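You operate a simulated robot arm through the tools that you are given. There is no shell and no other tool. Be economical: measure what you need, move in short steps, check, and stop when the job is done.

You are at the controls of a simulated two-armed robot. One attempt, no reset.

JOB
Shut and lock the hand valve; swap its red cap for the blue one.
Fine: the red cap goes in the white tray; the stiff lever turns the light valve, so it is held steady with the other hand.

It is judged by the outcome, as a careful person would: the job done as asked, and still so three seconds after it is handed in. It fails if anything else is knocked over, pushed out of place, dropped, spilled or broken. Lids that push on must go on centred and level and be pressed home; caps that screw on are set level and turned clockwise until they are tight.

ROBOT AND FRAMES
Two 7-joint arms with two-finger parallel grippers on one trunk, on a base that drives. Base frame: it is fixed to the floor where the robot stands at the start and does not move with it; the origin is under the middle of the robot, x ahead of it, y to its left, z up; the surface under the hand at the start is at about z = 0.8. Readings come in m, degrees, newtons and seconds.
The left shoulder is at the start at [0.071, 0.156, 1.03], the right one opposite. Places, roughly: clean [0.5, 0.5, 0.8]; lever with the red knob [0.5, -0.1, 0.9]; lock button of the hand valve [0.5, -0.1, 0.9]; port of the hand valve [0.5, 0.1, 0.9]. Payload 3.91 kg a hand.
Tool frame (each hand has its own): the origin (TCP) lies between the finger pads and is the grasp point; the fingertips stand 0.03 m ahead of it; z points along the fingers, y is the line along which they close. Largest opening 0.11 m; finger width 0.02, thickness 0.01; the body of the gripper, 0.048 by 0.112 m, starts 0.055 m behind the TCP.
Orientation is that of the tool frame in the base frame, as a unit quaternion [x, y, z, w]. With the fingers straight down and closing along the base's y, the tool's x points along the base's -x, its y along +y and its z along -z.

CONTROLS
- The arms move only by the tool servo_tool. It takes "left_motion", "right_motion" or both (then of equal length, played together; a hand with none holds still); each is text: rows parted by semicolons, each of 7 numbers parted by spaces: the turn, a rotation vector about the tool's x, y, z in rad, then the shift along the tool's x, y, z in m, then the gripper command, from -1 (shut) to 1 (fully open), values between in proportion. In form: wx wy wz x y z grip; .... A call has 1 to 8 rows; each row is the pose to reach, as a shift and turn from the pose commanded when the call began, along the tool's axes at that moment. A row lasts 0.2 s, in which the tool goes at most 0.05 m and 8.6 degrees; a call with a longer step from one row to the next is refused whole, and so is a gripper value outside its range. Where a pose cannot be reached the arm comes as near as it can. A force on the tool above 90 N (or 10 N above the force at the start of the call, whichever is more), or a blocked arm, ends the call early, and 0.2 s more pass. The fingers move at their own pace (about 0.108 m/s each) and stop on an object; they squeeze with about 26 N. The grip force told is the motor's: it shows also when the fingers shut on nothing. Time passes only in rows, and 0.2 s behind the last, so rows that repeat a pose let the fingers close. The reply holds the time, the measured pose of the TCP, the force on the tool along the base axes, the opening and the grip force, in the units named above and with some noise, with the torque about the TCP (base axes, N m) and any sound that the robot's microphone picked up, and new pictures: "pictures" is both (left out), scene, wrist or none (wrist: the cameras of the hands that moved).
- Cameras (640 x 400 px; columns grow to the right, rows downward): "scene" is now at [0.1434, 0.0045, 1.2722]; the picture's right is [0.06, -1.00, 0.00], its down [-0.43, -0.03, -0.90] and it looks along [0.90, 0.05, -0.43] (base axes); focal length 260 px, centre (320, 200). "left" rides on the left gripper at [0.072, -0.017, -0.103] in its tool frame; the picture's right is [0.23, 0.97, 0.00], its down [-0.76, 0.18, -0.62] and it looks along [-0.61, 0.14, 0.78] (tool axes); focal length 222 px, centre (320, 200). "right" rides on the right gripper at [0.072, 0.017, -0.103] in its tool frame; the picture's right is [-0.23, 0.97, 0.00], its down [-0.76, -0.18, -0.62] and it looks along [-0.61, -0.14, 0.78] (tool axes); focal length 222 px, centre (320, 200). There is no depth. A picture from a camera that has moved, and an enlarged one, comes with that camera's place and axes in the base frame and with its lens.
- lift_body(by): slides the trunk up (or, below 0, down) by that many m; the arms and the scene camera ride with it, the base frame stays. It gives what a move gives, with no picture.
- steer(legs): drives the robot by 1 to 6 legs, each [ahead, left, turn to the left] in m, m and degrees, along the robot's own axes; the way and the turn of a leg run together, so that a leg with both is an arc; at most 1.5 m and 180 degrees a leg. The arms and the cameras ride along, it lands a little off, and it stops where it bumps. It gives what a move gives, and a new picture of the scene camera.
- turn_head(pan, tilt): turns the head with the scene camera to pan (to the left, within 86 degrees either way) and tilt (down, from -29 to 69), counted from straight ahead of the robot. It gives what a move gives, and a new picture of the scene camera.
- inspect(camera, box): a new picture of the part [left, top, right, bottom] of that camera's present view, enlarged. No time passes.
- finish_job(): hands the job in; it is judged then, once.

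Work in short steps. Places have to be worked out from the pictures, the camera data and where the tool is seen: move nearer, look again, correct. Check each grasp and each placing, and mend what went wrong. You have 120 turns and 260 pictures in all, those below and enlarged ones among them. Open the grippers and draw the arms clear of the work before you hand the job in, unless the task says otherwise; then end with one line.

The tools are called by a JSON object that holds its "op" and its "data". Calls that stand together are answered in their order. servo_tool: Moves the arms, as the interface text tells. Its arguments: {"type":"object","properties":{"left_motion":{"type":"string"},"right_motion":{"type":"string"},"pictures":{"type":"string","enum":["both","scene","wrist","none"]}},"required":[]} The other tools are called the same way: lift_body (by) slides the trunk up or down; steer (legs) drives the base; turn_head (pan, tilt) turns the head that bears the scene camera; inspect (camera, box) takes an enlarged picture of a part of a camera's view; finish_job () hands the job in.

At the start:

```text
clock: 0.0
left_tcp_pos: [0.6157, 0.35, 1.1573]
left_tcp_rot: [0.0, 1.0, 0.0, 0.0]
left_wrist_force: [0.3, 0.5, -0.7]
left_wrist_torque: [0.01, -0.01, 0.01]
left_finger_gap: 0.1098
left_grip_force: 0.1
right_tcp_pos: [0.7296, -0.121, 1.1592]
right_tcp_rot: [0.0, 1.0, 0.0, 0.0]
right_wrist_force: [0.8, 0.5, -0.7]
right_wrist_torque: [-0.05, 0.0, -0.01]
right_finger_gap: 0.11
right_grip_force: 0.0
trunk travel left (down, up): [-0.475, 0.465]
robot x, y, heading: [-0.0028, 0.0013, -0.2]
head pan, tilt: [3.5, 25.5]
```

scene: 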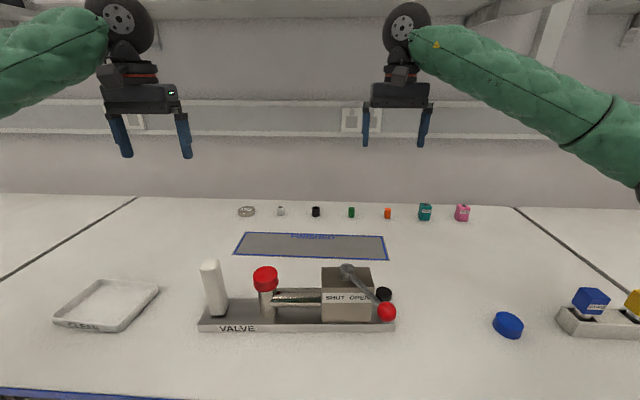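
right: 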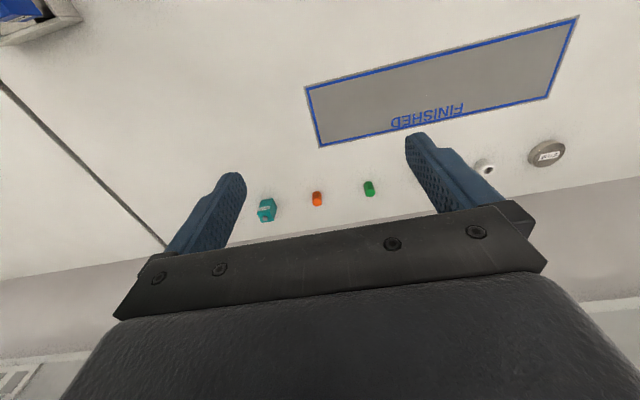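
left: 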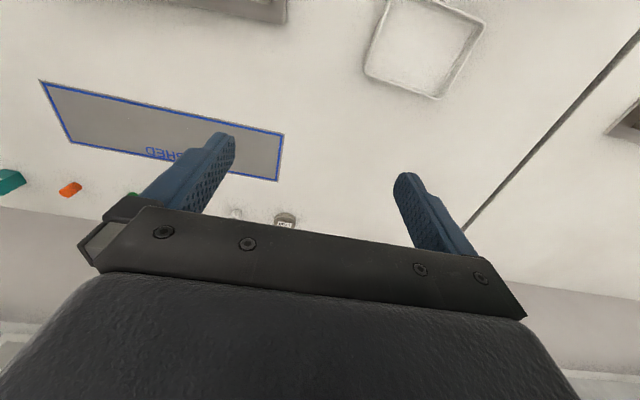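

I start with an enlarged look at the valve and at the blue cap.

{"op": "inspect", "data": {"camera": "scene", "box": [190, 240, 410, 350]}}

{"op": "inspect", "data": {"camera": "scene", "box": [460, 270, 640, 360]}}

```text
2.91 times, centred on (300, 295) of scene
camera zoom: at [0.1434, 0.0045, 1.2722], right [0.06, -1.0, 0.0], down [-0.43, -0.03, -0.9], along [0.9, 0.05, -0.43], focal length 755 px, centre (378, -76)
```

zoom: 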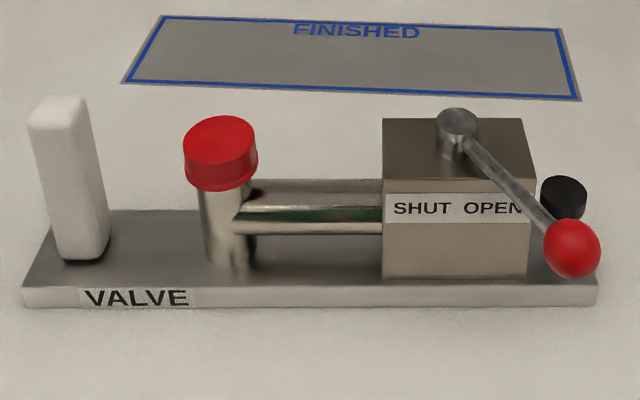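

```text
3.56 times, centred on (550, 315) of scene
camera zoom: at [0.1434, 0.0045, 1.2722], right [0.06, -1.0, 0.0], down [-0.43, -0.03, -0.9], along [0.9, 0.05, -0.43], focal length 923 px, centre (-498, -209)
```

zoom: 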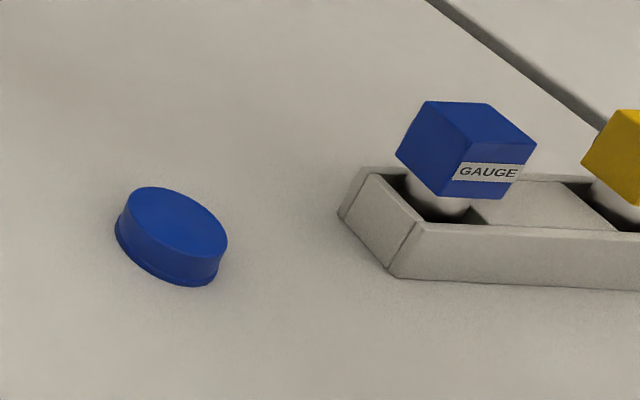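

The valve lies at about x 0.5 to 0.58, with its lever knob near [0.44, -0.08, 0.94], which is inside the near reach limit. I back the robot up 0.13 m so that everything falls in the middle of the reach.

{"op": "steer", "data": {"legs": [[-0.13, 0, 0]]}}

{"op": "turn_head", "data": {"pan": 0, "tilt": 35}}

```text
clock: 1.3
left_tcp_pos: [0.4865, 0.3507, 1.1582]
left_tcp_rot: [0.0, 1.0, 0.0, 0.001]
left_wrist_force: [-0.2, -0.6, 0.1]
left_wrist_torque: [0.0, -0.04, 0.0]
left_finger_gap: 0.1098
left_grip_force: 0.1
right_tcp_pos: [0.5994, -0.1208, 1.1595]
right_tcp_rot: [0.0, 1.0, 0.0, 0.001]
right_wrist_force: [-0.4, 0.7, 0.1]
right_wrist_torque: [-0.01, -0.01, -0.01]
right_finger_gap: 0.11
right_grip_force: 0.0
trunk travel left (down, up): [-0.475, 0.465]
robot x, y, heading: [-0.1284, -0.002, 0.2]
head pan, tilt: [3.5, 25.5]
camera scene: at [0.014, 0.0045, 1.2724], right [0.06, -1.0, 0.0], down [-0.43, -0.03, -0.9], along [0.9, 0.05, -0.43], focal length 260 px, centre (320, 200)
```

scene: 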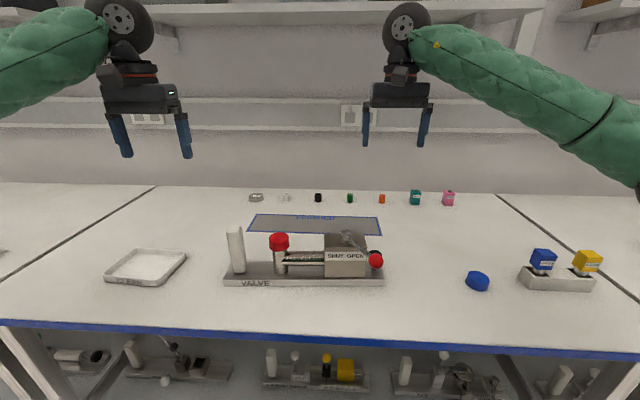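

```text
clock: 2.0
left_tcp_pos: [0.488, 0.3504, 1.1578]
left_tcp_rot: [-0.001, 1.0, 0.0, 0.0]
left_wrist_force: [-0.5, -1.0, -0.3]
left_wrist_torque: [0.01, 0.05, 0.02]
left_finger_gap: 0.1101
left_grip_force: 0.0
right_tcp_pos: [0.6016, -0.1216, 1.1579]
right_tcp_rot: [0.0, 1.0, 0.0, 0.0]
right_wrist_force: [0.0, 0.8, 0.2]
right_wrist_torque: [-0.03, 0.01, 0.03]
right_finger_gap: 0.11
right_grip_force: 0.0
trunk travel left (down, up): [-0.475, 0.465]
robot x, y, heading: [-0.1243, 0.0053, -0.0]
head pan, tilt: [0.0, 35.0]
camera scene: at [0.0125, -0.001, 1.2572], right [0.0, -1.0, 0.0], down [-0.57, 0.0, -0.82], along [0.82, 0.0, -0.57], focal length 260 px, centre (320, 200)
```

scene: 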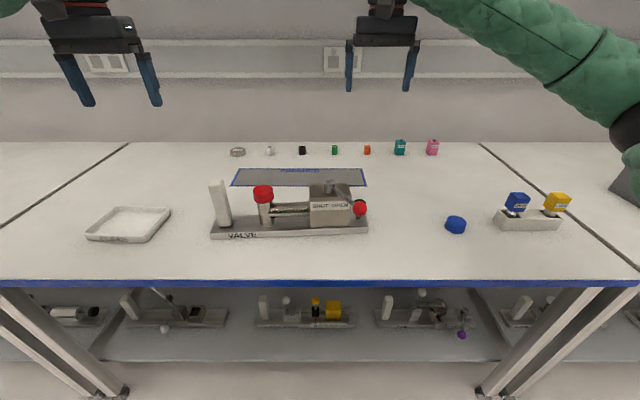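

I zoom in from the new position to triangulate the valve parts.

{"op": "inspect", "data": {"camera": "scene", "box": [200, 160, 380, 250]}}

{"op": "inspect", "data": {"camera": "scene", "box": [400, 180, 580, 270]}}

```text
3.56 times, centred on (290, 205) of scene
camera zoom: at [0.0125, -0.001, 1.2572], right [0.0, -1.0, 0.0], down [-0.57, 0.0, -0.82], along [0.82, 0.0, -0.57], focal length 923 px, centre (427, 182)
```

zoom: 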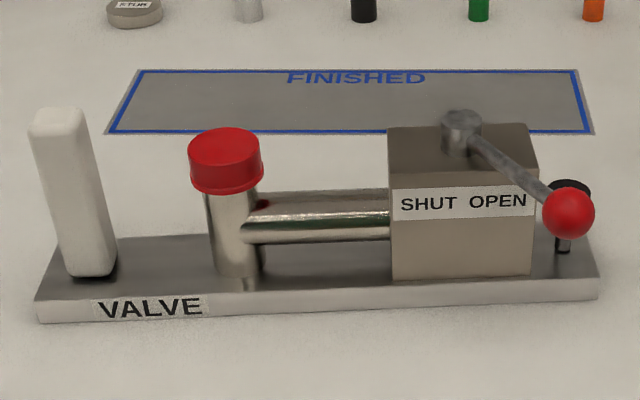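

```text
3.56 times, centred on (490, 225) of scene
camera zoom: at [0.0125, -0.001, 1.2572], right [0.0, -1.0, 0.0], down [-0.57, 0.0, -0.82], along [0.82, 0.0, -0.57], focal length 923 px, centre (-284, 111)
```

zoom: 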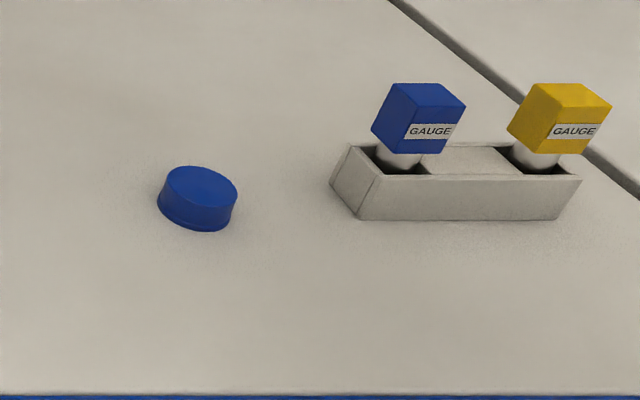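

Triangulated from the two views:
- Knob: [0.455, -0.088, 0.924].
- Lever pivot: [0.541, -0.027].
- Lock button (vertical mushroom): [0.546, -0.102, 0.878].
- White post: [0.537, 0.242], top at 0.942.

I bring the left hand above the post and the right hand above the knob, with the right turned to the lever.

{"op": "servo_tool", "data": {"left_motion": "0 0 -0.01 -0.008 -0.018 0.027 0.45; 0 0 -0.02 -0.016 -0.036 0.054 0.45; 0 0 -0.03 -0.024 -0.054 0.081 0.45; 0 0 -0.04 -0.033 -0.072 0.108 0.45; 0 0 -0.05 -0.041 -0.09 0.135 0.45; 0 0 -0.056 -0.049 -0.108 0.163 0.45", "right_motion": "0 0 -0.1 0.024 0.006 0.025 0.27; 0 0 -0.2 0.049 0.012 0.05 0.27; 0 0 -0.3 0.073 0.017 0.075 0.27; 0 0 -0.4 0.098 0.023 0.1 0.27; 0 0 -0.5 0.122 0.028 0.125 0.27; 0 0 -0.61 0.1466 0.034 0.15 0.27"}}

```text
clock: 3.4
left_tcp_pos: [0.5386, 0.243, 0.9942]
left_tcp_rot: [-0.028, 1.0, 0.0, -0.001]
left_wrist_force: [-0.8, -0.3, 0.3]
left_wrist_torque: [0.01, 0.01, -0.05]
left_finger_gap: 0.0795
left_grip_force: 0.1
right_tcp_pos: [0.455, -0.0888, 1.0081]
right_tcp_rot: [-0.301, 0.954, 0.0, 0.0]
right_wrist_force: [0.0, 0.9, 0.2]
right_wrist_torque: [-0.02, 0.03, -0.03]
right_finger_gap: 0.0699
right_grip_force: 0.0
trunk travel left (down, up): [-0.475, 0.465]
robot x, y, heading: [-0.1299, 0.0007, 0.0]
head pan, tilt: [0.0, 35.0]
camera scene: at [0.013, -0.0011, 1.2572], right [0.0, -1.0, 0.0], down [-0.57, 0.0, -0.82], along [0.82, 0.0, -0.57], focal length 260 px, centre (320, 200)
camera right: at [0.3879, -0.1165, 1.1101], right [-0.37, 0.93, 0.0], down [0.73, 0.29, 0.62], along [0.58, 0.23, -0.78], focal length 222 px, centre (320, 200)
camera left: at [0.4679, 0.2206, 1.0976], right [-0.28, 0.96, 0.0], down [0.75, 0.22, 0.62], along [0.6, 0.18, -0.78], focal length 222 px, centre (320, 200)
```

scene: 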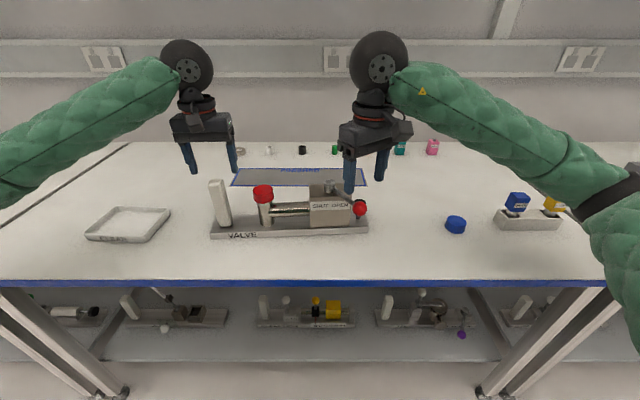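
right: 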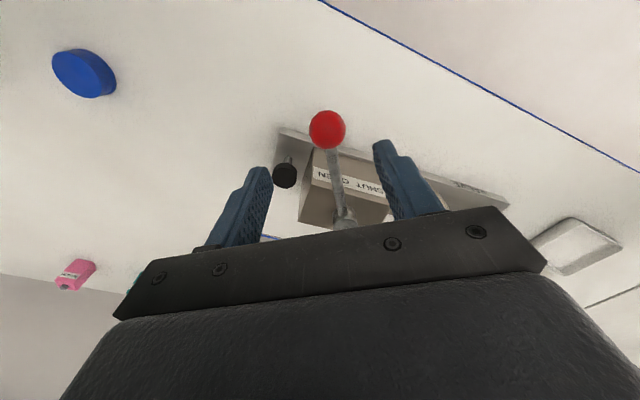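
left: 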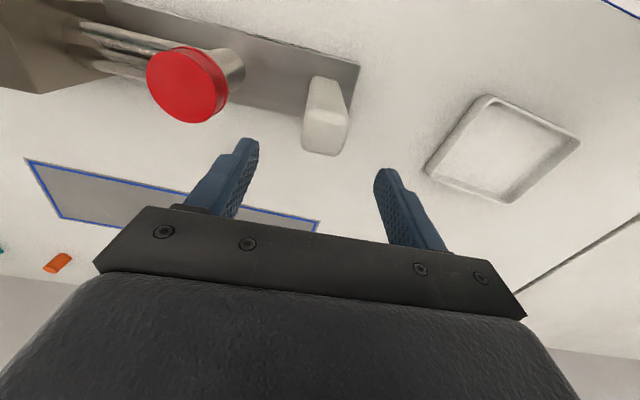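

The wrist cameras confirm the knob at about [0.453, -0.086] and the post at about [0.533, 0.243]. I lower both hands and close the left one on the post.

{"op": "servo_tool", "data": {"left_motion": "0 0 0 0.002 0 0.027 0.45; 0 0 0 0.004 0 0.054 0.45; 0 0 0 0.004 0 0.08 0.45; 0 0 0 0.004 0 0.08 -1; 0 0 0 0.004 0 0.08 -1; 0 0 0 0.004 0 0.08 -1", "right_motion": "0 0 0 0 0 0.027 0.27; 0 0 0 0 0 0.054 0.27; 0 0 0 0 0 0.084 0.27; 0 0 0 0 0 0.084 0.27; 0 0 0 0 0 0.084 0.27; 0 0 0 0 0 0.084 0.27"}}

```text
clock: 4.8
left_tcp_pos: [0.534, 0.2416, 0.9147]
left_tcp_rot: [-0.028, 1.0, 0.0, 0.0]
left_wrist_force: [0.7, -0.2, -0.5]
left_wrist_torque: [0.08, -0.23, 0.33]
left_finger_gap: 0.0321
left_grip_force: 26.0
right_tcp_pos: [0.4563, -0.089, 0.925]
right_tcp_rot: [-0.301, 0.954, -0.001, 0.0]
right_wrist_force: [-0.3, 0.0, 1.2]
right_wrist_torque: [-0.02, 0.0, 0.04]
right_finger_gap: 0.0701
right_grip_force: 0.1
trunk travel left (down, up): [-0.475, 0.465]
robot x, y, heading: [-0.126, 0.0028, -0.0]
head pan, tilt: [0.0, 35.0]
camera scene: at [0.0122, -0.001, 1.2571], right [0.0, -1.0, 0.0], down [-0.57, 0.0, -0.82], along [0.82, 0.0, -0.57], focal length 260 px, centre (320, 200)
camera right: at [0.3866, -0.1167, 1.0268], right [-0.37, 0.93, 0.0], down [0.73, 0.29, 0.62], along [0.58, 0.23, -0.78], focal length 222 px, centre (320, 200)
camera left: at [0.4619, 0.2204, 1.0189], right [-0.28, 0.96, 0.0], down [0.75, 0.22, 0.62], along [0.6, 0.18, -0.78], focal length 222 px, centre (320, 200)
```

scene: 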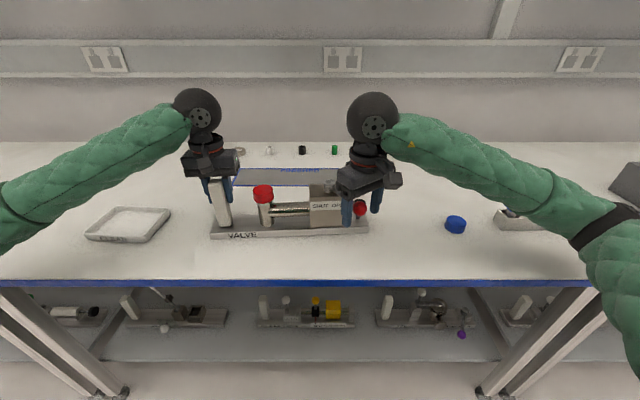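
right: 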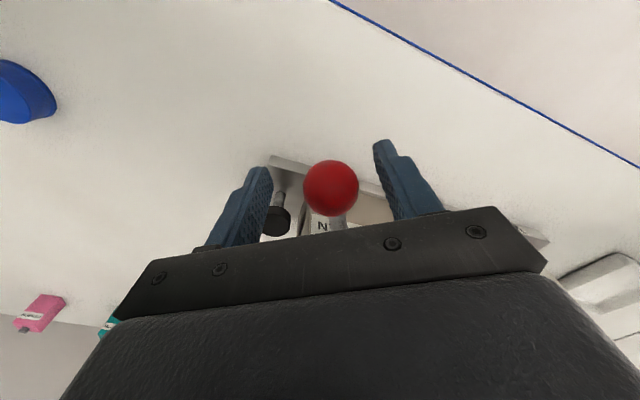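
left: 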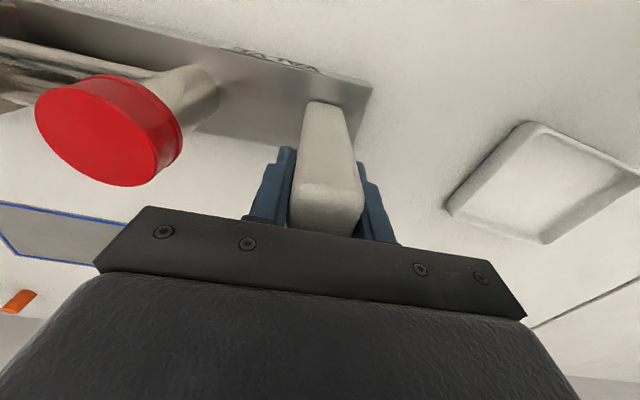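

The post is gripped (gap 32 mm) and the knob sits between the right fingers, so I close on it.

{"op": "servo_tool", "data": {"right_motion": "0 0 0 0.003 0.003 0 -0.2; 0 0 0 0.003 0.003 0 -1; 0 0 0 0.003 0.003 0 -1; 0 0 0 0.003 0.003 0 -1", "pictures": "wrist"}}

```text
clock: 5.8
left_tcp_pos: [0.5329, 0.242, 0.9148]
left_tcp_rot: [-0.028, 1.0, 0.0, 0.0]
left_wrist_force: [-3.1, -17.7, -0.2]
left_wrist_torque: [0.53, -0.15, 0.55]
left_finger_gap: 0.0321
left_grip_force: 26.5
right_tcp_pos: [0.4513, -0.0865, 0.9251]
right_tcp_rot: [-0.301, 0.954, -0.001, -0.001]
right_wrist_force: [1.6, 18.6, 0.2]
right_wrist_torque: [-0.01, -0.01, 0.07]
right_finger_gap: 0.031
right_grip_force: 26.0
trunk travel left (down, up): [-0.475, 0.465]
robot x, y, heading: [-0.1284, -0.0019, -0.1]
head pan, tilt: [0.0, 35.0]
camera right: at [0.3831, -0.1148, 1.0268], right [-0.37, 0.93, 0.0], down [0.73, 0.29, 0.62], along [0.58, 0.23, -0.78], focal length 222 px, centre (320, 200)
```

right: 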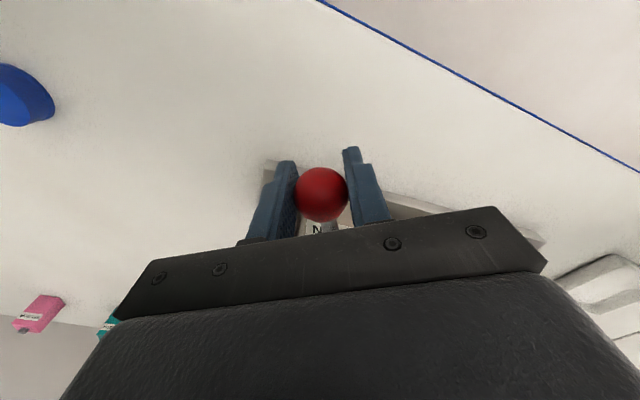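

Knob gripped. I turn the lever the first 32° along its arc, clockwise from above, and watch the forces.

{"op": "servo_tool", "data": {"right_motion": "0 0 0.07 -0.0004 0.0074 0 -1; 0 0 0.14 -0.0015 0.0148 0 -1; 0 0 0.21 -0.003 0.022 0 -1; 0 0 0.28 -0.005 0.0292 0 -1; 0 0 0.35 -0.0076 0.036 0 -1; 0 0 0.42 -0.0105 0.0429 0 -1; 0 0 0.49 -0.014 0.0495 0 -1; 0 0 0.56 -0.0179 0.0558 0 -1", "pictures": "both"}}

```text
clock: 7.6
left_tcp_pos: [0.5329, 0.2417, 0.9143]
left_tcp_rot: [-0.028, 1.0, 0.0, 0.0]
left_wrist_force: [4.5, 6.6, 1.8]
left_wrist_torque: [0.43, 0.61, 0.69]
left_finger_gap: 0.0325
left_grip_force: 25.9
right_tcp_pos: [0.4352, -0.0305, 0.9257]
right_tcp_rot: [-0.024, 1.0, 0.0, 0.001]
right_wrist_force: [-3.9, -4.5, 0.3]
right_wrist_torque: [-0.03, 0.15, -0.35]
right_finger_gap: 0.0308
right_grip_force: 25.8
trunk travel left (down, up): [-0.475, 0.465]
robot x, y, heading: [-0.1278, 0.003, 0.0]
head pan, tilt: [0.0, 35.0]
camera scene: at [0.0123, -0.0009, 1.2571], right [0.0, -1.0, 0.0], down [-0.57, 0.0, -0.82], along [0.82, 0.0, -0.57], focal length 260 px, centre (320, 200)
camera right: at [0.3618, -0.0166, 1.0266], right [0.18, 0.98, 0.0], down [0.77, -0.14, 0.62], along [0.61, -0.11, -0.78], focal length 222 px, centre (320, 200)
```

scene: 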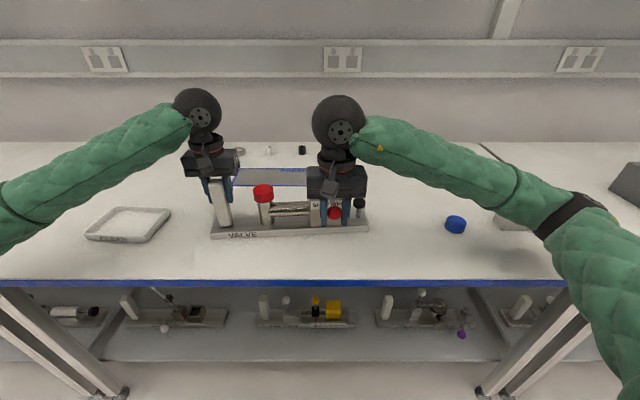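
right: 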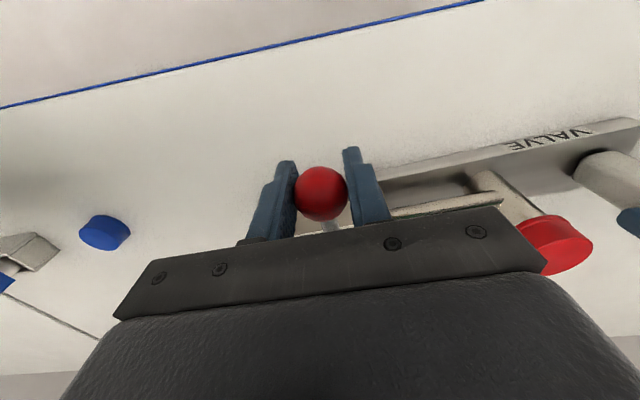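

The lever follows with little force. I continue the arc toward SHUT.

{"op": "servo_tool", "data": {"right_motion": "0 0 0.07 -0.0004 0.0074 0 -1; 0 0 0.14 -0.0015 0.0148 0 -1; 0 0 0.21 -0.003 0.022 0 -1; 0 0 0.28 -0.005 0.0292 0 -1; 0 0 0.35 -0.0076 0.036 0 -1; 0 0 0.42 -0.0105 0.0429 0 -1; 0 0 0.49 -0.014 0.0495 0 -1; 0 0 0.56 -0.0179 0.0558 0 -1", "pictures": "both"}}

```text
clock: 9.4
left_tcp_pos: [0.5319, 0.2425, 0.9152]
left_tcp_rot: [-0.028, 1.0, 0.001, 0.0]
left_wrist_force: [10.9, 19.9, 0.7]
left_wrist_torque: [-0.29, -0.4, 0.4]
left_finger_gap: 0.0324
left_grip_force: 25.7
right_tcp_pos: [0.4497, 0.0244, 0.9237]
right_tcp_rot: [0.254, 0.967, -0.001, 0.0]
right_wrist_force: [-13.0, -20.7, 10.3]
right_wrist_torque: [0.06, 0.07, 0.09]
right_finger_gap: 0.031
right_grip_force: 26.3
trunk travel left (down, up): [-0.475, 0.465]
robot x, y, heading: [-0.1291, -0.0013, -0.0]
head pan, tilt: [0.0, 35.0]
camera scene: at [0.0118, -0.0009, 1.2572], right [0.0, -1.0, 0.0], down [-0.57, 0.0, -0.82], along [0.82, 0.0, -0.57], focal length 260 px, centre (320, 200)
camera right: at [0.3949, 0.0758, 1.0263], right [0.68, 0.74, 0.0], down [0.58, -0.53, 0.62], along [0.46, -0.42, -0.78], focal length 222 px, centre (320, 200)
```

scene: 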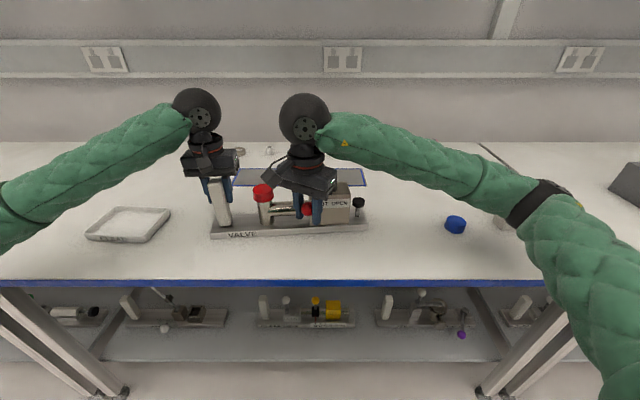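
right: 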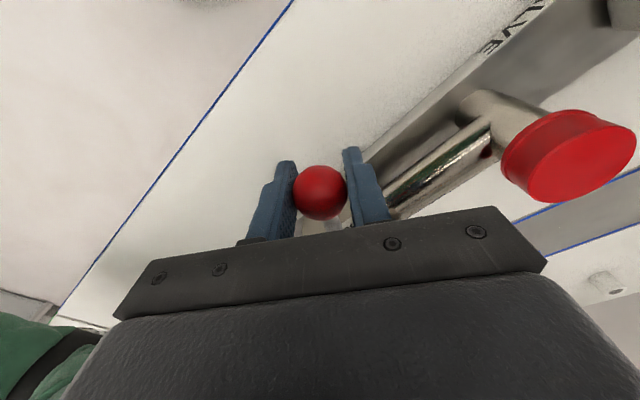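

The force rose to about 24 N at about 29° past centre. A small further nudge will tell a stop from stiffness.

{"op": "servo_tool", "data": {"right_motion": "0 0 0.05 -0.0003 0.0053 0 -1; 0 0 0.1 -0.0008 0.0105 0 -1; 0 0 0.1 -0.0008 0.0105 0 -1", "pictures": "none"}}

```text
clock: 10.2
left_tcp_pos: [0.5334, 0.2428, 0.9158]
left_tcp_rot: [-0.029, 1.0, 0.0, 0.001]
left_wrist_force: [17.5, 54.0, 8.8]
left_wrist_torque: [-0.59, 0.21, 0.15]
left_finger_gap: 0.0353
left_grip_force: 26.0
right_tcp_pos: [0.4542, 0.0351, 0.9236]
right_tcp_rot: [0.301, 0.954, -0.002, -0.001]
right_wrist_force: [-16.5, -51.4, 3.3]
right_wrist_torque: [0.33, 0.29, 0.34]
right_finger_gap: 0.0421
right_grip_force: 25.9
trunk travel left (down, up): [-0.475, 0.465]
robot x, y, heading: [-0.1283, -0.0017, 0.1]
head pan, tilt: [0.0, 35.0]
```

The force grew to 54 N and the finger pads were pushed open, so the lever is at its stop. I back off to relieve it, then open the right hand and look.

{"op": "servo_tool", "data": {"right_motion": "0 0 0 0.0003 -0.006 0 -1; 0 0 0 0.0005 -0.01 0 -1; 0 0 0 0.0005 -0.01 0 0; 0 0 0 0.0005 -0.01 0 0.27; 0 0 0 0.0005 -0.01 0 0.27", "pictures": "both"}}

```text
clock: 11.4
left_tcp_pos: [0.5323, 0.2405, 0.9137]
left_tcp_rot: [-0.028, 1.0, 0.0, 0.0]
left_wrist_force: [-1.6, -6.6, 6.9]
left_wrist_torque: [1.18, 0.19, -0.13]
left_finger_gap: 0.032
left_grip_force: 25.1
right_tcp_pos: [0.4475, 0.0269, 0.924]
right_tcp_rot: [0.301, 0.954, 0.0, 0.0]
right_wrist_force: [-0.9, -0.2, 0.2]
right_wrist_torque: [-0.01, -0.01, 0.0]
right_finger_gap: 0.0701
right_grip_force: 0.0
trunk travel left (down, up): [-0.475, 0.465]
robot x, y, heading: [-0.1287, 0.001, -0.2]
head pan, tilt: [0.0, 35.0]
camera scene: at [0.0115, -0.0016, 1.2572], right [0.0, -1.0, 0.0], down [-0.57, 0.0, -0.82], along [0.82, 0.0, -0.57], focal length 260 px, centre (320, 200)
camera right: at [0.3987, 0.082, 1.026], right [0.74, 0.67, 0.0], down [0.52, -0.58, 0.62], along [0.42, -0.46, -0.78], focal length 222 px, centre (320, 200)
```

scene: 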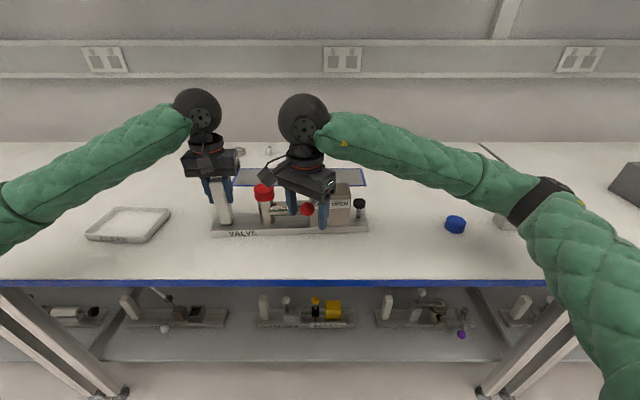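
right: 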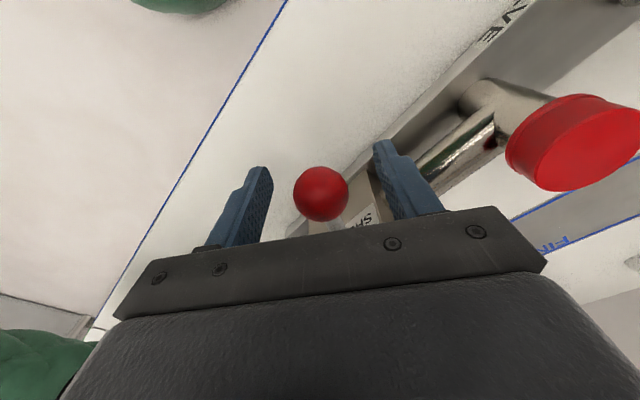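

The lever is free and stands at SHUT. I raise the right hand, close its fingers and carry it over the lock button.

{"op": "servo_tool", "data": {"right_motion": "0 0 0 0 0 -0.045 0.27; 0 0 0 0 0 -0.09 0.27; 0 0 -0.122 -0.031 -0.0098 -0.09 -1; 0 0 -0.244 -0.062 -0.0196 -0.09 -1; 0 0 -0.366 -0.0928 -0.0295 -0.09 -1; 0 0 -0.488 -0.1238 -0.0393 -0.09 -1; 0 0 -0.61 -0.1547 -0.0491 -0.09 -1; 0 0 -0.61 -0.1547 -0.0491 -0.09 -1", "pictures": "both"}}

{"op": "inspect", "data": {"camera": "scene", "box": [200, 160, 380, 250]}}

```text
clock: 13.2
left_tcp_pos: [0.5328, 0.2422, 0.9146]
left_tcp_rot: [-0.028, 1.0, 0.0, 0.0]
left_wrist_force: [-0.5, 1.6, 3.4]
left_wrist_torque: [-0.1, -0.23, 0.15]
left_finger_gap: 0.0319
left_grip_force: 25.7
right_tcp_pos: [0.5476, -0.1023, 1.0146]
right_tcp_rot: [0.0, 1.0, 0.0, 0.0]
right_wrist_force: [-0.4, -1.2, -0.6]
right_wrist_torque: [0.01, 0.0, -0.01]
right_finger_gap: 0.0002
right_grip_force: 25.7
trunk travel left (down, up): [-0.475, 0.465]
robot x, y, heading: [-0.1295, -0.0015, 0.0]
head pan, tilt: [0.0, 35.0]
camera scene: at [0.0118, -0.001, 1.2572], right [0.0, -1.0, 0.0], down [-0.57, 0.0, -0.82], along [0.82, 0.0, -0.57], focal length 260 px, centre (320, 200)
camera right: at [0.4751, -0.0857, 1.1154], right [0.23, 0.97, 0.0], down [0.76, -0.18, 0.62], along [0.61, -0.14, -0.78], focal length 222 px, centre (320, 200)
```

scene: 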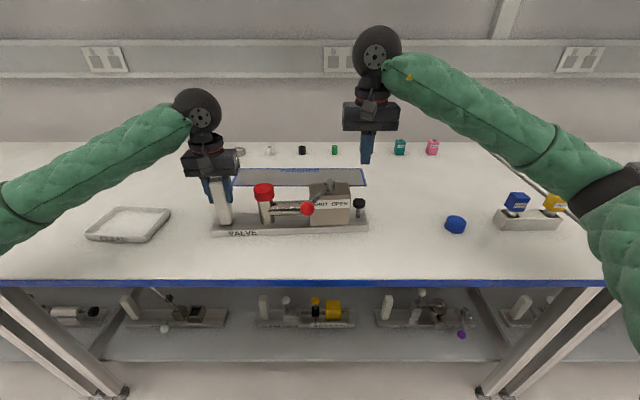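
right: 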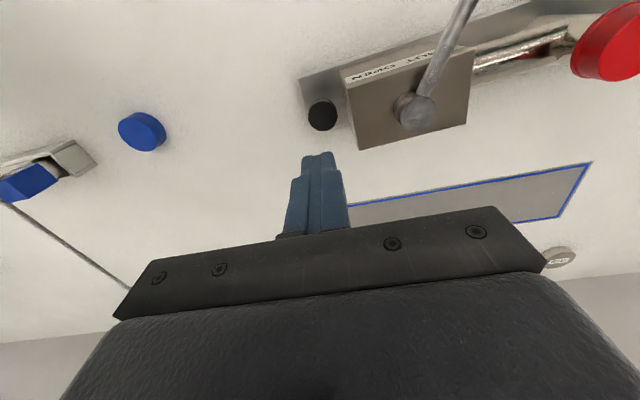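

```text
3.56 times, centred on (290, 205) of scene
camera zoom: at [0.0118, -0.001, 1.2572], right [0.0, -1.0, 0.0], down [-0.57, 0.0, -0.82], along [0.82, 0.0, -0.57], focal length 923 px, centre (427, 182)
```

zoom: 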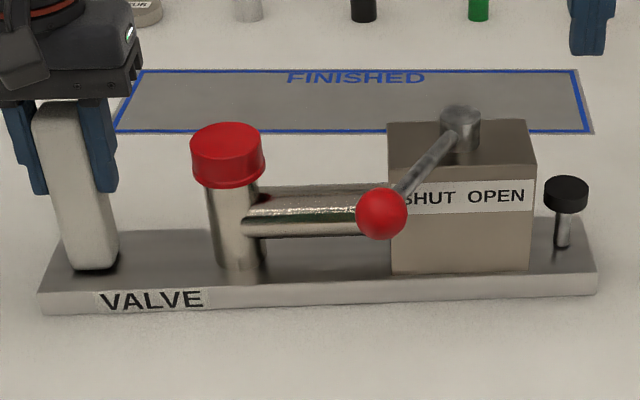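

The lever points at SHUT, with the button at about [0.547, -0.100] right under the closed fingers. I go down and press it gradually.

{"op": "servo_tool", "data": {"right_motion": "0 0 0 0 0.001 0.045 -1; 0 0 0 0 0.002 0.09 -1; 0 0 0 0 0.002 0.1 -1; 0 0 0 0 0.002 0.106 -1; 0 0 0 0 0.002 0.11 -1; 0 0 0 0 0.002 0.114 -1; 0 0 0 0 0.002 0.118 -1", "pictures": "wrist"}}

```text
clock: 14.8
left_tcp_pos: [0.5331, 0.2422, 0.9149]
left_tcp_rot: [-0.028, 1.0, 0.0, 0.0]
left_wrist_force: [-0.9, 0.3, 2.0]
left_wrist_torque: [0.21, 0.01, -0.14]
left_finger_gap: 0.0319
left_grip_force: 25.8
right_tcp_pos: [0.5465, -0.0999, 0.8961]
right_tcp_rot: [0.0, 1.0, 0.0, 0.0]
right_wrist_force: [-1.1, 0.4, -0.4]
right_wrist_torque: [-0.03, 0.01, 0.01]
right_finger_gap: 0.0
right_grip_force: 25.9
trunk travel left (down, up): [-0.475, 0.465]
robot x, y, heading: [-0.1299, -0.0005, 0.2]
head pan, tilt: [0.0, 35.0]
camera right: at [0.475, -0.0833, 0.9986], right [0.23, 0.97, 0.0], down [0.76, -0.18, 0.62], along [0.61, -0.14, -0.78], focal length 222 px, centre (320, 200)
```

right: 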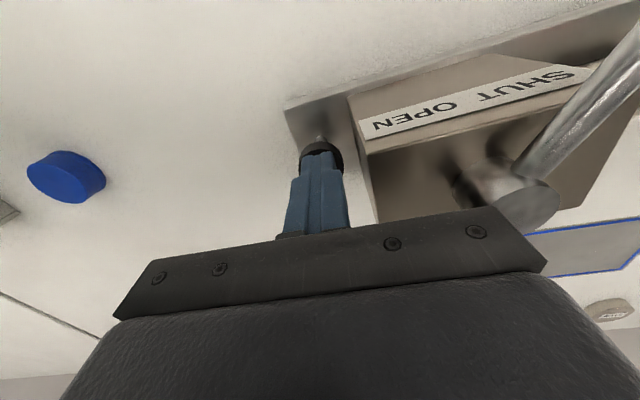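

No contact yet with the tips at z 0.866; the button is right below. I continue down in small steps.

{"op": "servo_tool", "data": {"right_motion": "0 0 0 0 0 0.003 -1; 0 0 0 0 0 0.006 -1; 0 0 0 0 0 0.009 -1; 0 0 0 0 0 0.012 -1", "pictures": "wrist"}}

{"op": "inspect", "data": {"camera": "scene", "box": [290, 160, 410, 235]}}

```text
clock: 15.8
left_tcp_pos: [0.5311, 0.2415, 0.9156]
left_tcp_rot: [-0.028, 1.0, 0.0, 0.0]
left_wrist_force: [2.3, -5.9, -14.2]
left_wrist_torque: [1.46, 0.21, 0.48]
left_finger_gap: 0.0319
left_grip_force: 25.8
right_tcp_pos: [0.5453, -0.101, 0.8907]
right_tcp_rot: [0.001, 1.0, 0.002, 0.004]
right_wrist_force: [9.9, -0.4, 65.2]
right_wrist_torque: [-0.05, -0.11, 0.63]
right_finger_gap: 0.0
right_grip_force: 25.6
trunk travel left (down, up): [-0.475, 0.465]
robot x, y, heading: [-0.1262, -0.0014, 0.2]
head pan, tilt: [0.0, 35.0]
camera right: at [0.4734, -0.0836, 0.9913], right [0.23, 0.97, 0.0], down [0.76, -0.18, 0.63], along [0.61, -0.14, -0.78], focal length 222 px, centre (320, 200)
```

right: 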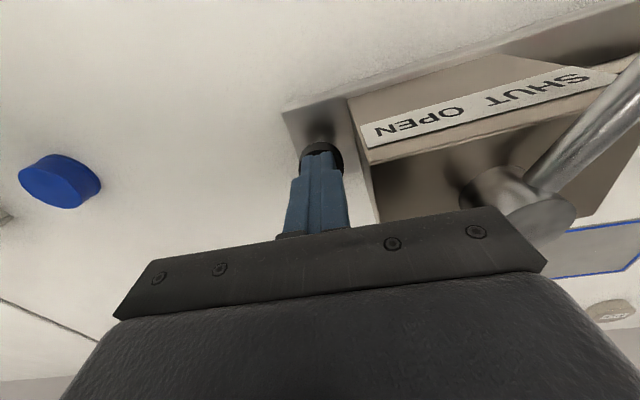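

```text
5.33 times, centred on (350, 198) of scene
camera zoom: at [0.0098, -0.0009, 1.2583], right [0.0, -1.0, 0.0], down [-0.57, 0.0, -0.82], along [0.82, 0.0, -0.57], focal length 1385 px, centre (160, 213)
```

zoom: 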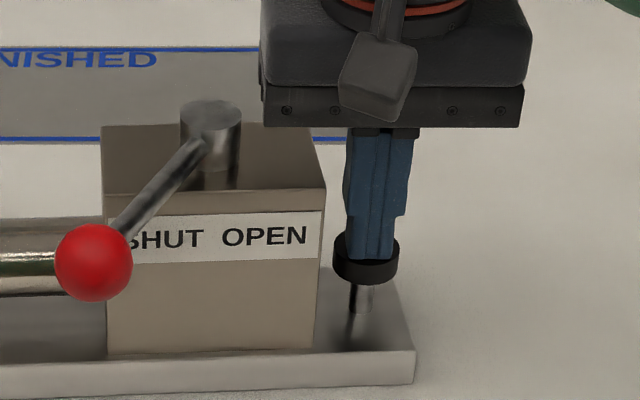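

The button took 65 N with little further travel, and it already sits visibly lower than before. I lift off and check whether it stays down.

{"op": "servo_tool", "data": {"right_motion": "0 0 0 0 0 -0.02 -1; 0 0 0 0 0 -0.06 -1; 0 0 0 0 0 -0.1 -1", "pictures": "wrist"}}

{"op": "inspect", "data": {"camera": "scene", "box": [200, 160, 380, 250]}}

```text
clock: 16.6
left_tcp_pos: [0.5325, 0.2412, 0.914]
left_tcp_rot: [-0.028, 1.0, 0.0, -0.001]
left_wrist_force: [-1.5, 3.4, 3.7]
left_wrist_torque: [-0.2, -0.33, 0.09]
left_finger_gap: 0.032
left_grip_force: 26.0
right_tcp_pos: [0.5454, -0.0988, 0.9852]
right_tcp_rot: [0.0, 1.0, 0.0, -0.001]
right_wrist_force: [0.5, 0.4, 0.2]
right_wrist_torque: [0.02, -0.01, 0.01]
right_finger_gap: 0.0001
right_grip_force: 25.8
trunk travel left (down, up): [-0.475, 0.465]
robot x, y, heading: [-0.1263, 0.0027, 0.1]
head pan, tilt: [0.0, 35.0]
camera right: at [0.4733, -0.0818, 1.0869], right [0.23, 0.97, 0.0], down [0.76, -0.18, 0.62], along [0.61, -0.14, -0.78], focal length 222 px, centre (320, 200)
```

right: 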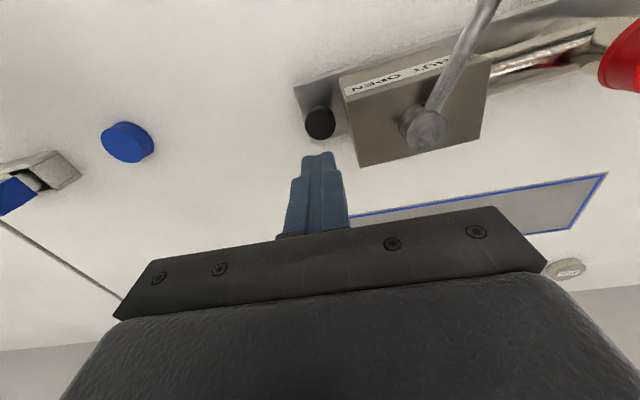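

```text
3.56 times, centred on (290, 205) of scene
camera zoom: at [0.0117, -0.0008, 1.257], right [0.0, -1.0, 0.0], down [-0.57, 0.0, -0.82], along [0.82, 0.0, -0.57], focal length 923 px, centre (427, 182)
```

zoom: 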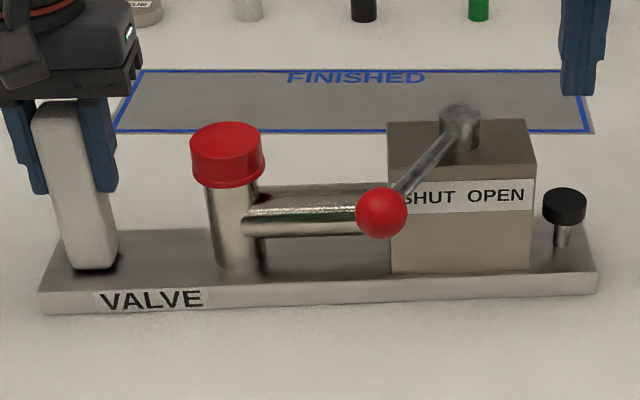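

The button now sits about 11 mm lower and stays there, so it is latched. Next I study the red cap to see whether it screws or pushes on.

{"op": "inspect", "data": {"camera": "left", "box": [10, 50, 250, 200]}}

{"op": "inspect", "data": {"camera": "scene", "box": [240, 175, 304, 215]}}

{"op": "inspect", "data": {"camera": "right", "box": [80, 100, 176, 160]}}

```text
2.67 times, centred on (130, 125) of left
camera zoom: at [0.4615, 0.2208, 1.0192], right [-0.28, 0.96, 0.0], down [0.75, 0.22, 0.62], along [0.6, 0.18, -0.78], focal length 592 px, centre (827, 400)
```

zoom: 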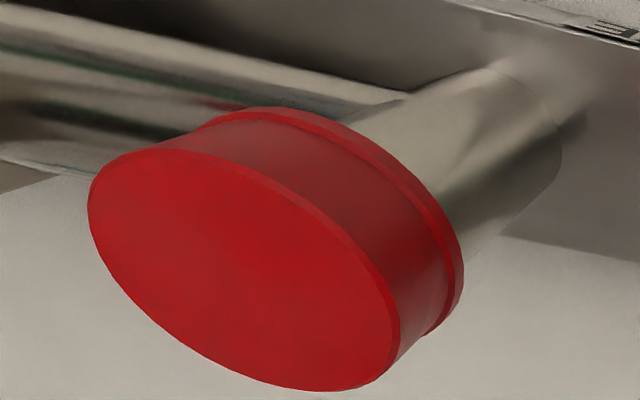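

```text
10.00 times, centred on (272, 195) of scene
camera zoom: at [0.0117, -0.0008, 1.257], right [0.0, -1.0, 0.0], down [-0.57, 0.0, -0.82], along [0.82, 0.0, -0.57], focal length 2596 px, centre (800, 250)
```

zoom: 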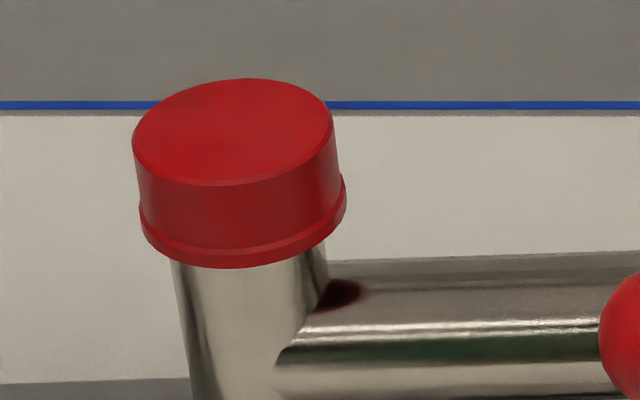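

```text
6.67 times, centred on (128, 130) of right
camera zoom: at [0.4733, -0.0818, 1.0869], right [0.23, 0.97, 0.0], down [0.76, -0.18, 0.62], along [0.61, -0.14, -0.78], focal length 1481 px, centre (1600, 667)
```

zoom: 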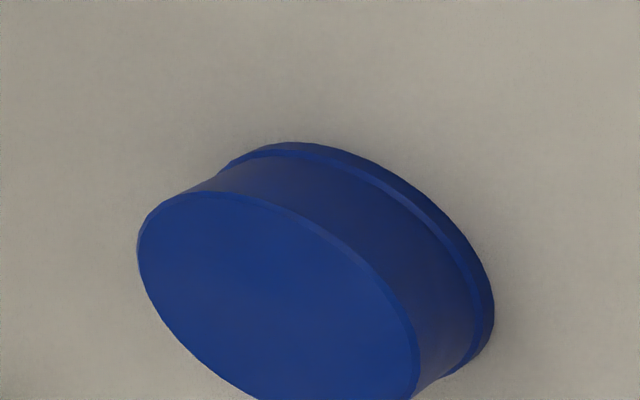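

Both caps are smooth with a rim, so they push on. From two views the red cap's top is at [0.536, 0.135, 0.923]. The left hand keeps holding the post. The right one comes over turned 90°, closing along x so that the two grippers don't touch.

{"op": "servo_tool", "data": {"right_motion": "0 0 -0.14 0 0 -0.045 -1; 0 0 -0.28 0.001 0.02 -0.045 0.36; 0 0 -0.42 0.003 0.04 -0.045 0.36; 0 0 -0.56 0.004 0.06 -0.045 0.36; 0 0 -0.7 0.005 0.08 -0.045 0.36; 0 0 -0.84 0.007 0.1 -0.045 0.36; 0 0 -0.98 0.008 0.12 -0.045 0.36; 0 0 -1.12 0.0094 0.139 -0.045 0.36", "pictures": "none"}}

{"op": "servo_tool", "data": {"right_motion": "0 0 -0.15 0 0 0 0.36; 0 0 -0.3 0 0 0 0.36; 0 0 -0.4508 -0.0285 0.0138 0 0.36; 0 0 -0.4508 -0.057 0.0275 0 0.36; 0 0 -0.4508 -0.0855 0.0413 0 0.36", "pictures": "both"}}

```text
clock: 18.4
left_tcp_pos: [0.533, 0.2421, 0.9147]
left_tcp_rot: [-0.028, 1.0, 0.0, 0.0]
left_wrist_force: [-1.7, 3.7, 2.0]
left_wrist_torque: [-0.03, -0.22, -0.35]
left_finger_gap: 0.0318
left_grip_force: 26.0
right_tcp_pos: [0.5372, 0.0378, 1.0313]
right_tcp_rot: [-0.531, 0.847, 0.0, 0.0]
right_wrist_force: [-0.1, -0.3, -0.5]
right_wrist_torque: [-0.03, 0.05, -0.01]
right_finger_gap: 0.0751
right_grip_force: 0.1
trunk travel left (down, up): [-0.475, 0.465]
robot x, y, heading: [-0.1294, 0.001, 0.1]
head pan, tilt: [0.0, 35.0]
```

```text
clock: 19.6
left_tcp_pos: [0.5329, 0.2421, 0.9141]
left_tcp_rot: [-0.028, 1.0, 0.0, 0.0]
left_wrist_force: [-1.1, 1.1, 2.0]
left_wrist_torque: [0.09, -0.27, -0.31]
left_finger_gap: 0.0317
left_grip_force: 26.3
right_tcp_pos: [0.5289, 0.0627, 1.0303]
right_tcp_rot: [-0.636, 0.772, 0.003, -0.001]
right_wrist_force: [-0.3, -0.9, -0.5]
right_wrist_torque: [-0.03, 0.0, 0.01]
right_finger_gap: 0.0749
right_grip_force: 0.0
right hand out of reach, approached as far as the arm can: row 2, 3, 4, 5
trunk travel left (down, up): [-0.475, 0.465]
robot x, y, heading: [-0.1278, -0.0011, -0.0]
head pan, tilt: [0.0, 35.0]
camera scene: at [0.0119, -0.001, 1.2572], right [0.0, -1.0, 0.0], down [-0.57, 0.0, -0.82], along [0.82, 0.0, -0.57], focal length 260 px, centre (320, 200)
camera right: at [0.4996, -0.0057, 1.1331], right [-0.91, 0.41, 0.01], down [0.32, 0.71, 0.62], along [0.25, 0.57, -0.78], focal length 222 px, centre (320, 200)
```

scene: 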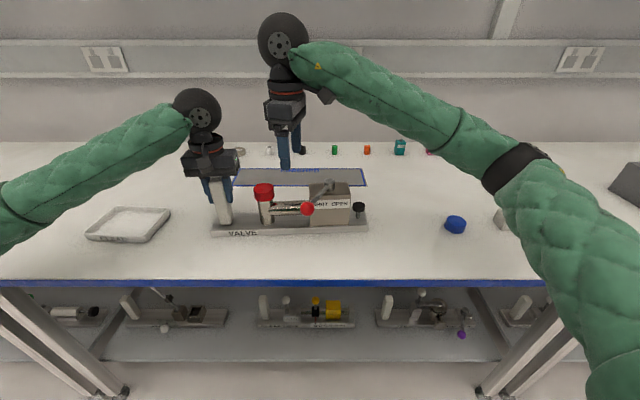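
right: 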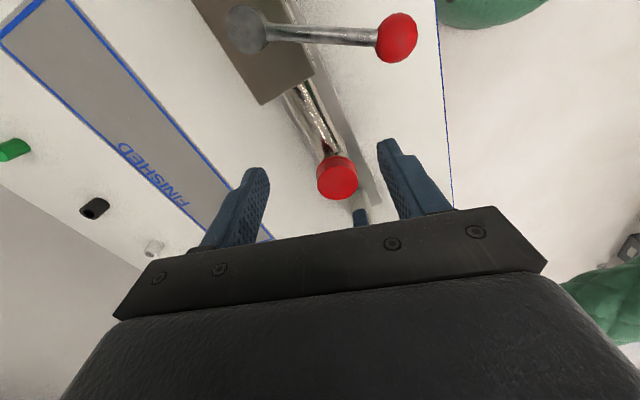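

The right wrist runs out of turn there, and the two wrists would be tight side by side. So I swap roles: the right hand will hold the valve body while the left lifts the red cap. I bring the right back over the body first.

{"op": "servo_tool", "data": {"right_motion": "0 0 0 0.04 -0.002 0 0.8; 0 0 0 0.08 -0.004 0 0.8; 0 0 0 0.12 -0.007 0 0.8; 0 0 0 0.16 -0.009 0 0.8; 0 0 0 0.197 -0.011 0 0.8; 0 0 0 0.197 -0.011 0 0.8", "pictures": "none"}}

```text
clock: 21.0
left_tcp_pos: [0.534, 0.2422, 0.914]
left_tcp_rot: [-0.028, 1.0, 0.0, 0.0]
left_wrist_force: [-1.0, 2.5, -1.8]
left_wrist_torque: [-0.09, -0.21, -0.15]
left_finger_gap: 0.0318
left_grip_force: 26.4
right_tcp_pos: [0.4581, -0.0973, 1.0304]
right_tcp_rot: [-0.635, 0.773, 0.002, -0.001]
right_wrist_force: [0.0, -0.3, 0.5]
right_wrist_torque: [0.01, 0.04, 0.02]
right_finger_gap: 0.0989
right_grip_force: 0.1
right hand out of reach, approached as far as the arm can: row 1, 2, 3, 4, 5, 6
trunk travel left (down, up): [-0.475, 0.465]
robot x, y, heading: [-0.1271, 0.0005, -0.3]
head pan, tilt: [0.0, 35.0]
```

The turn is limited to about -79°, so I try the other way round, toward +87°, in steps at a safe height.

{"op": "servo_tool", "data": {"right_motion": "0 0 0.145 0 0 0 0.8; 0 0 0.29 0 0 0 0.8; 0 0 0.435 0 0 0 0.8; 0 0 0.58 0 0 0 0.8; 0 0 0.725 0 0 0 0.8; 0 0 0.87 0 0 0 0.8; 0 0 1.015 0 0 0 0.8; 0 0 1.16 0 0 0 0.8", "pictures": "none"}}

{"op": "servo_tool", "data": {"right_motion": "0 0 0.145 0 0 0 0.8; 0 0 0.29 0 0 0 0.8; 0 0 0.435 0 0 0 0.8; 0 0 0.58 0 0 0 0.8; 0 0 0.725 0 0 0 0.8; 0 0 0.87 0 0 0 0.8; 0 0 1.015 0 0 0 0.8; 0 0 1.16 0 0 0 0.8", "pictures": "none"}}

```text
clock: 22.8
left_tcp_pos: [0.5339, 0.2426, 0.9139]
left_tcp_rot: [-0.028, 1.0, 0.0, 0.001]
left_wrist_force: [-0.5, 1.2, -3.5]
left_wrist_torque: [0.29, -0.11, -0.15]
left_finger_gap: 0.0317
left_grip_force: 25.8
right_tcp_pos: [0.4615, -0.0981, 1.0322]
right_tcp_rot: [-0.108, 0.994, 0.002, -0.003]
right_wrist_force: [-1.1, -0.9, 0.3]
right_wrist_torque: [-0.02, 0.03, 0.02]
right_finger_gap: 0.0991
right_grip_force: 0.0
trunk travel left (down, up): [-0.475, 0.465]
robot x, y, heading: [-0.1247, -0.0019, -0.1]
head pan, tilt: [0.0, 35.0]
```

```text
clock: 24.6
left_tcp_pos: [0.5326, 0.2427, 0.9145]
left_tcp_rot: [-0.028, 1.0, -0.001, 0.001]
left_wrist_force: [-0.4, -0.1, -3.8]
left_wrist_torque: [0.2, -0.12, -0.03]
left_finger_gap: 0.0318
left_grip_force: 25.6
right_tcp_pos: [0.4613, -0.0981, 1.0324]
right_tcp_rot: [0.453, 0.891, 0.0, -0.003]
right_wrist_force: [-0.6, -0.5, 0.4]
right_wrist_torque: [-0.03, 0.06, -0.01]
right_finger_gap: 0.0991
right_grip_force: 0.0
trunk travel left (down, up): [-0.475, 0.465]
robot x, y, heading: [-0.1252, -0.0003, -0.1]
head pan, tilt: [0.0, 35.0]
```

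That works (+54° now). I finish the turn to +87° while moving over the right part of the valve body.

{"op": "servo_tool", "data": {"right_motion": "0 0 0.144 -0.0053 0.0226 0 0.8; 0 0 0.287 -0.0107 0.0452 0 0.8; 0 0 0.43 -0.016 0.0678 0 0.8; 0 0 0.574 -0.0214 0.0904 0 0.8; 0 0 0.574 -0.0214 0.0904 0 0.8", "pictures": "both"}}

```text
clock: 25.8
left_tcp_pos: [0.5332, 0.2413, 0.9139]
left_tcp_rot: [-0.028, 1.0, 0.0, 0.0]
left_wrist_force: [0.5, -0.5, -2.5]
left_wrist_torque: [0.3, -0.09, 0.03]
left_finger_gap: 0.0318
left_grip_force: 25.7
right_tcp_pos: [0.5466, -0.0626, 1.0307]
right_tcp_rot: [0.687, 0.726, -0.002, -0.003]
right_wrist_force: [0.6, -0.9, -0.4]
right_wrist_torque: [0.0, 0.02, -0.01]
right_finger_gap: 0.099
right_grip_force: 0.0
trunk travel left (down, up): [-0.475, 0.465]
robot x, y, heading: [-0.1261, 0.0035, 0.3]
head pan, tilt: [0.0, 35.0]
camera scene: at [0.0122, -0.001, 1.2572], right [0.0, -1.0, 0.0], down [-0.57, 0.0, -0.82], along [0.82, 0.0, -0.57], focal length 260 px, centre (320, 200)
camera right: at [0.5599, 0.0097, 1.1338], right [0.98, -0.17, -0.01], down [-0.13, -0.77, 0.62], along [-0.11, -0.61, -0.78], focal length 222 px, centre (320, 200)
```

scene: 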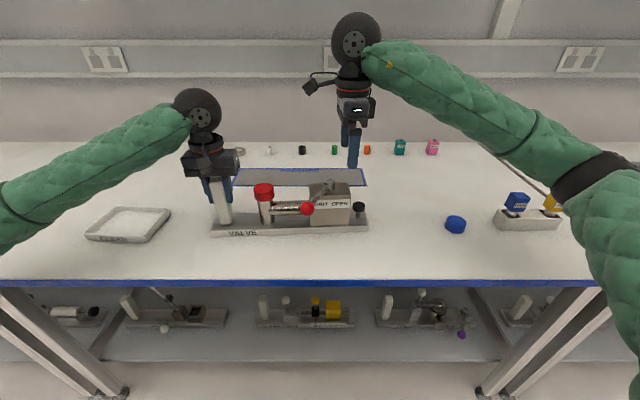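
right: 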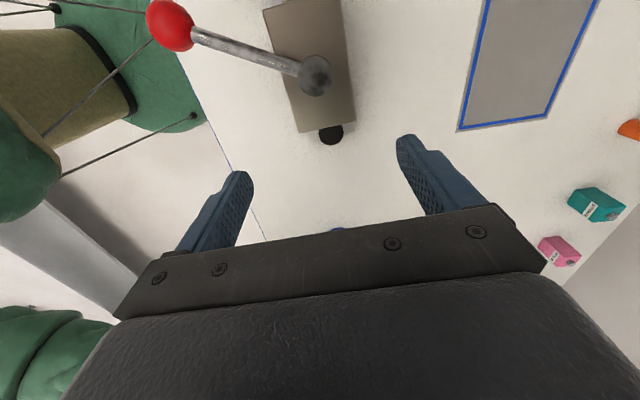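

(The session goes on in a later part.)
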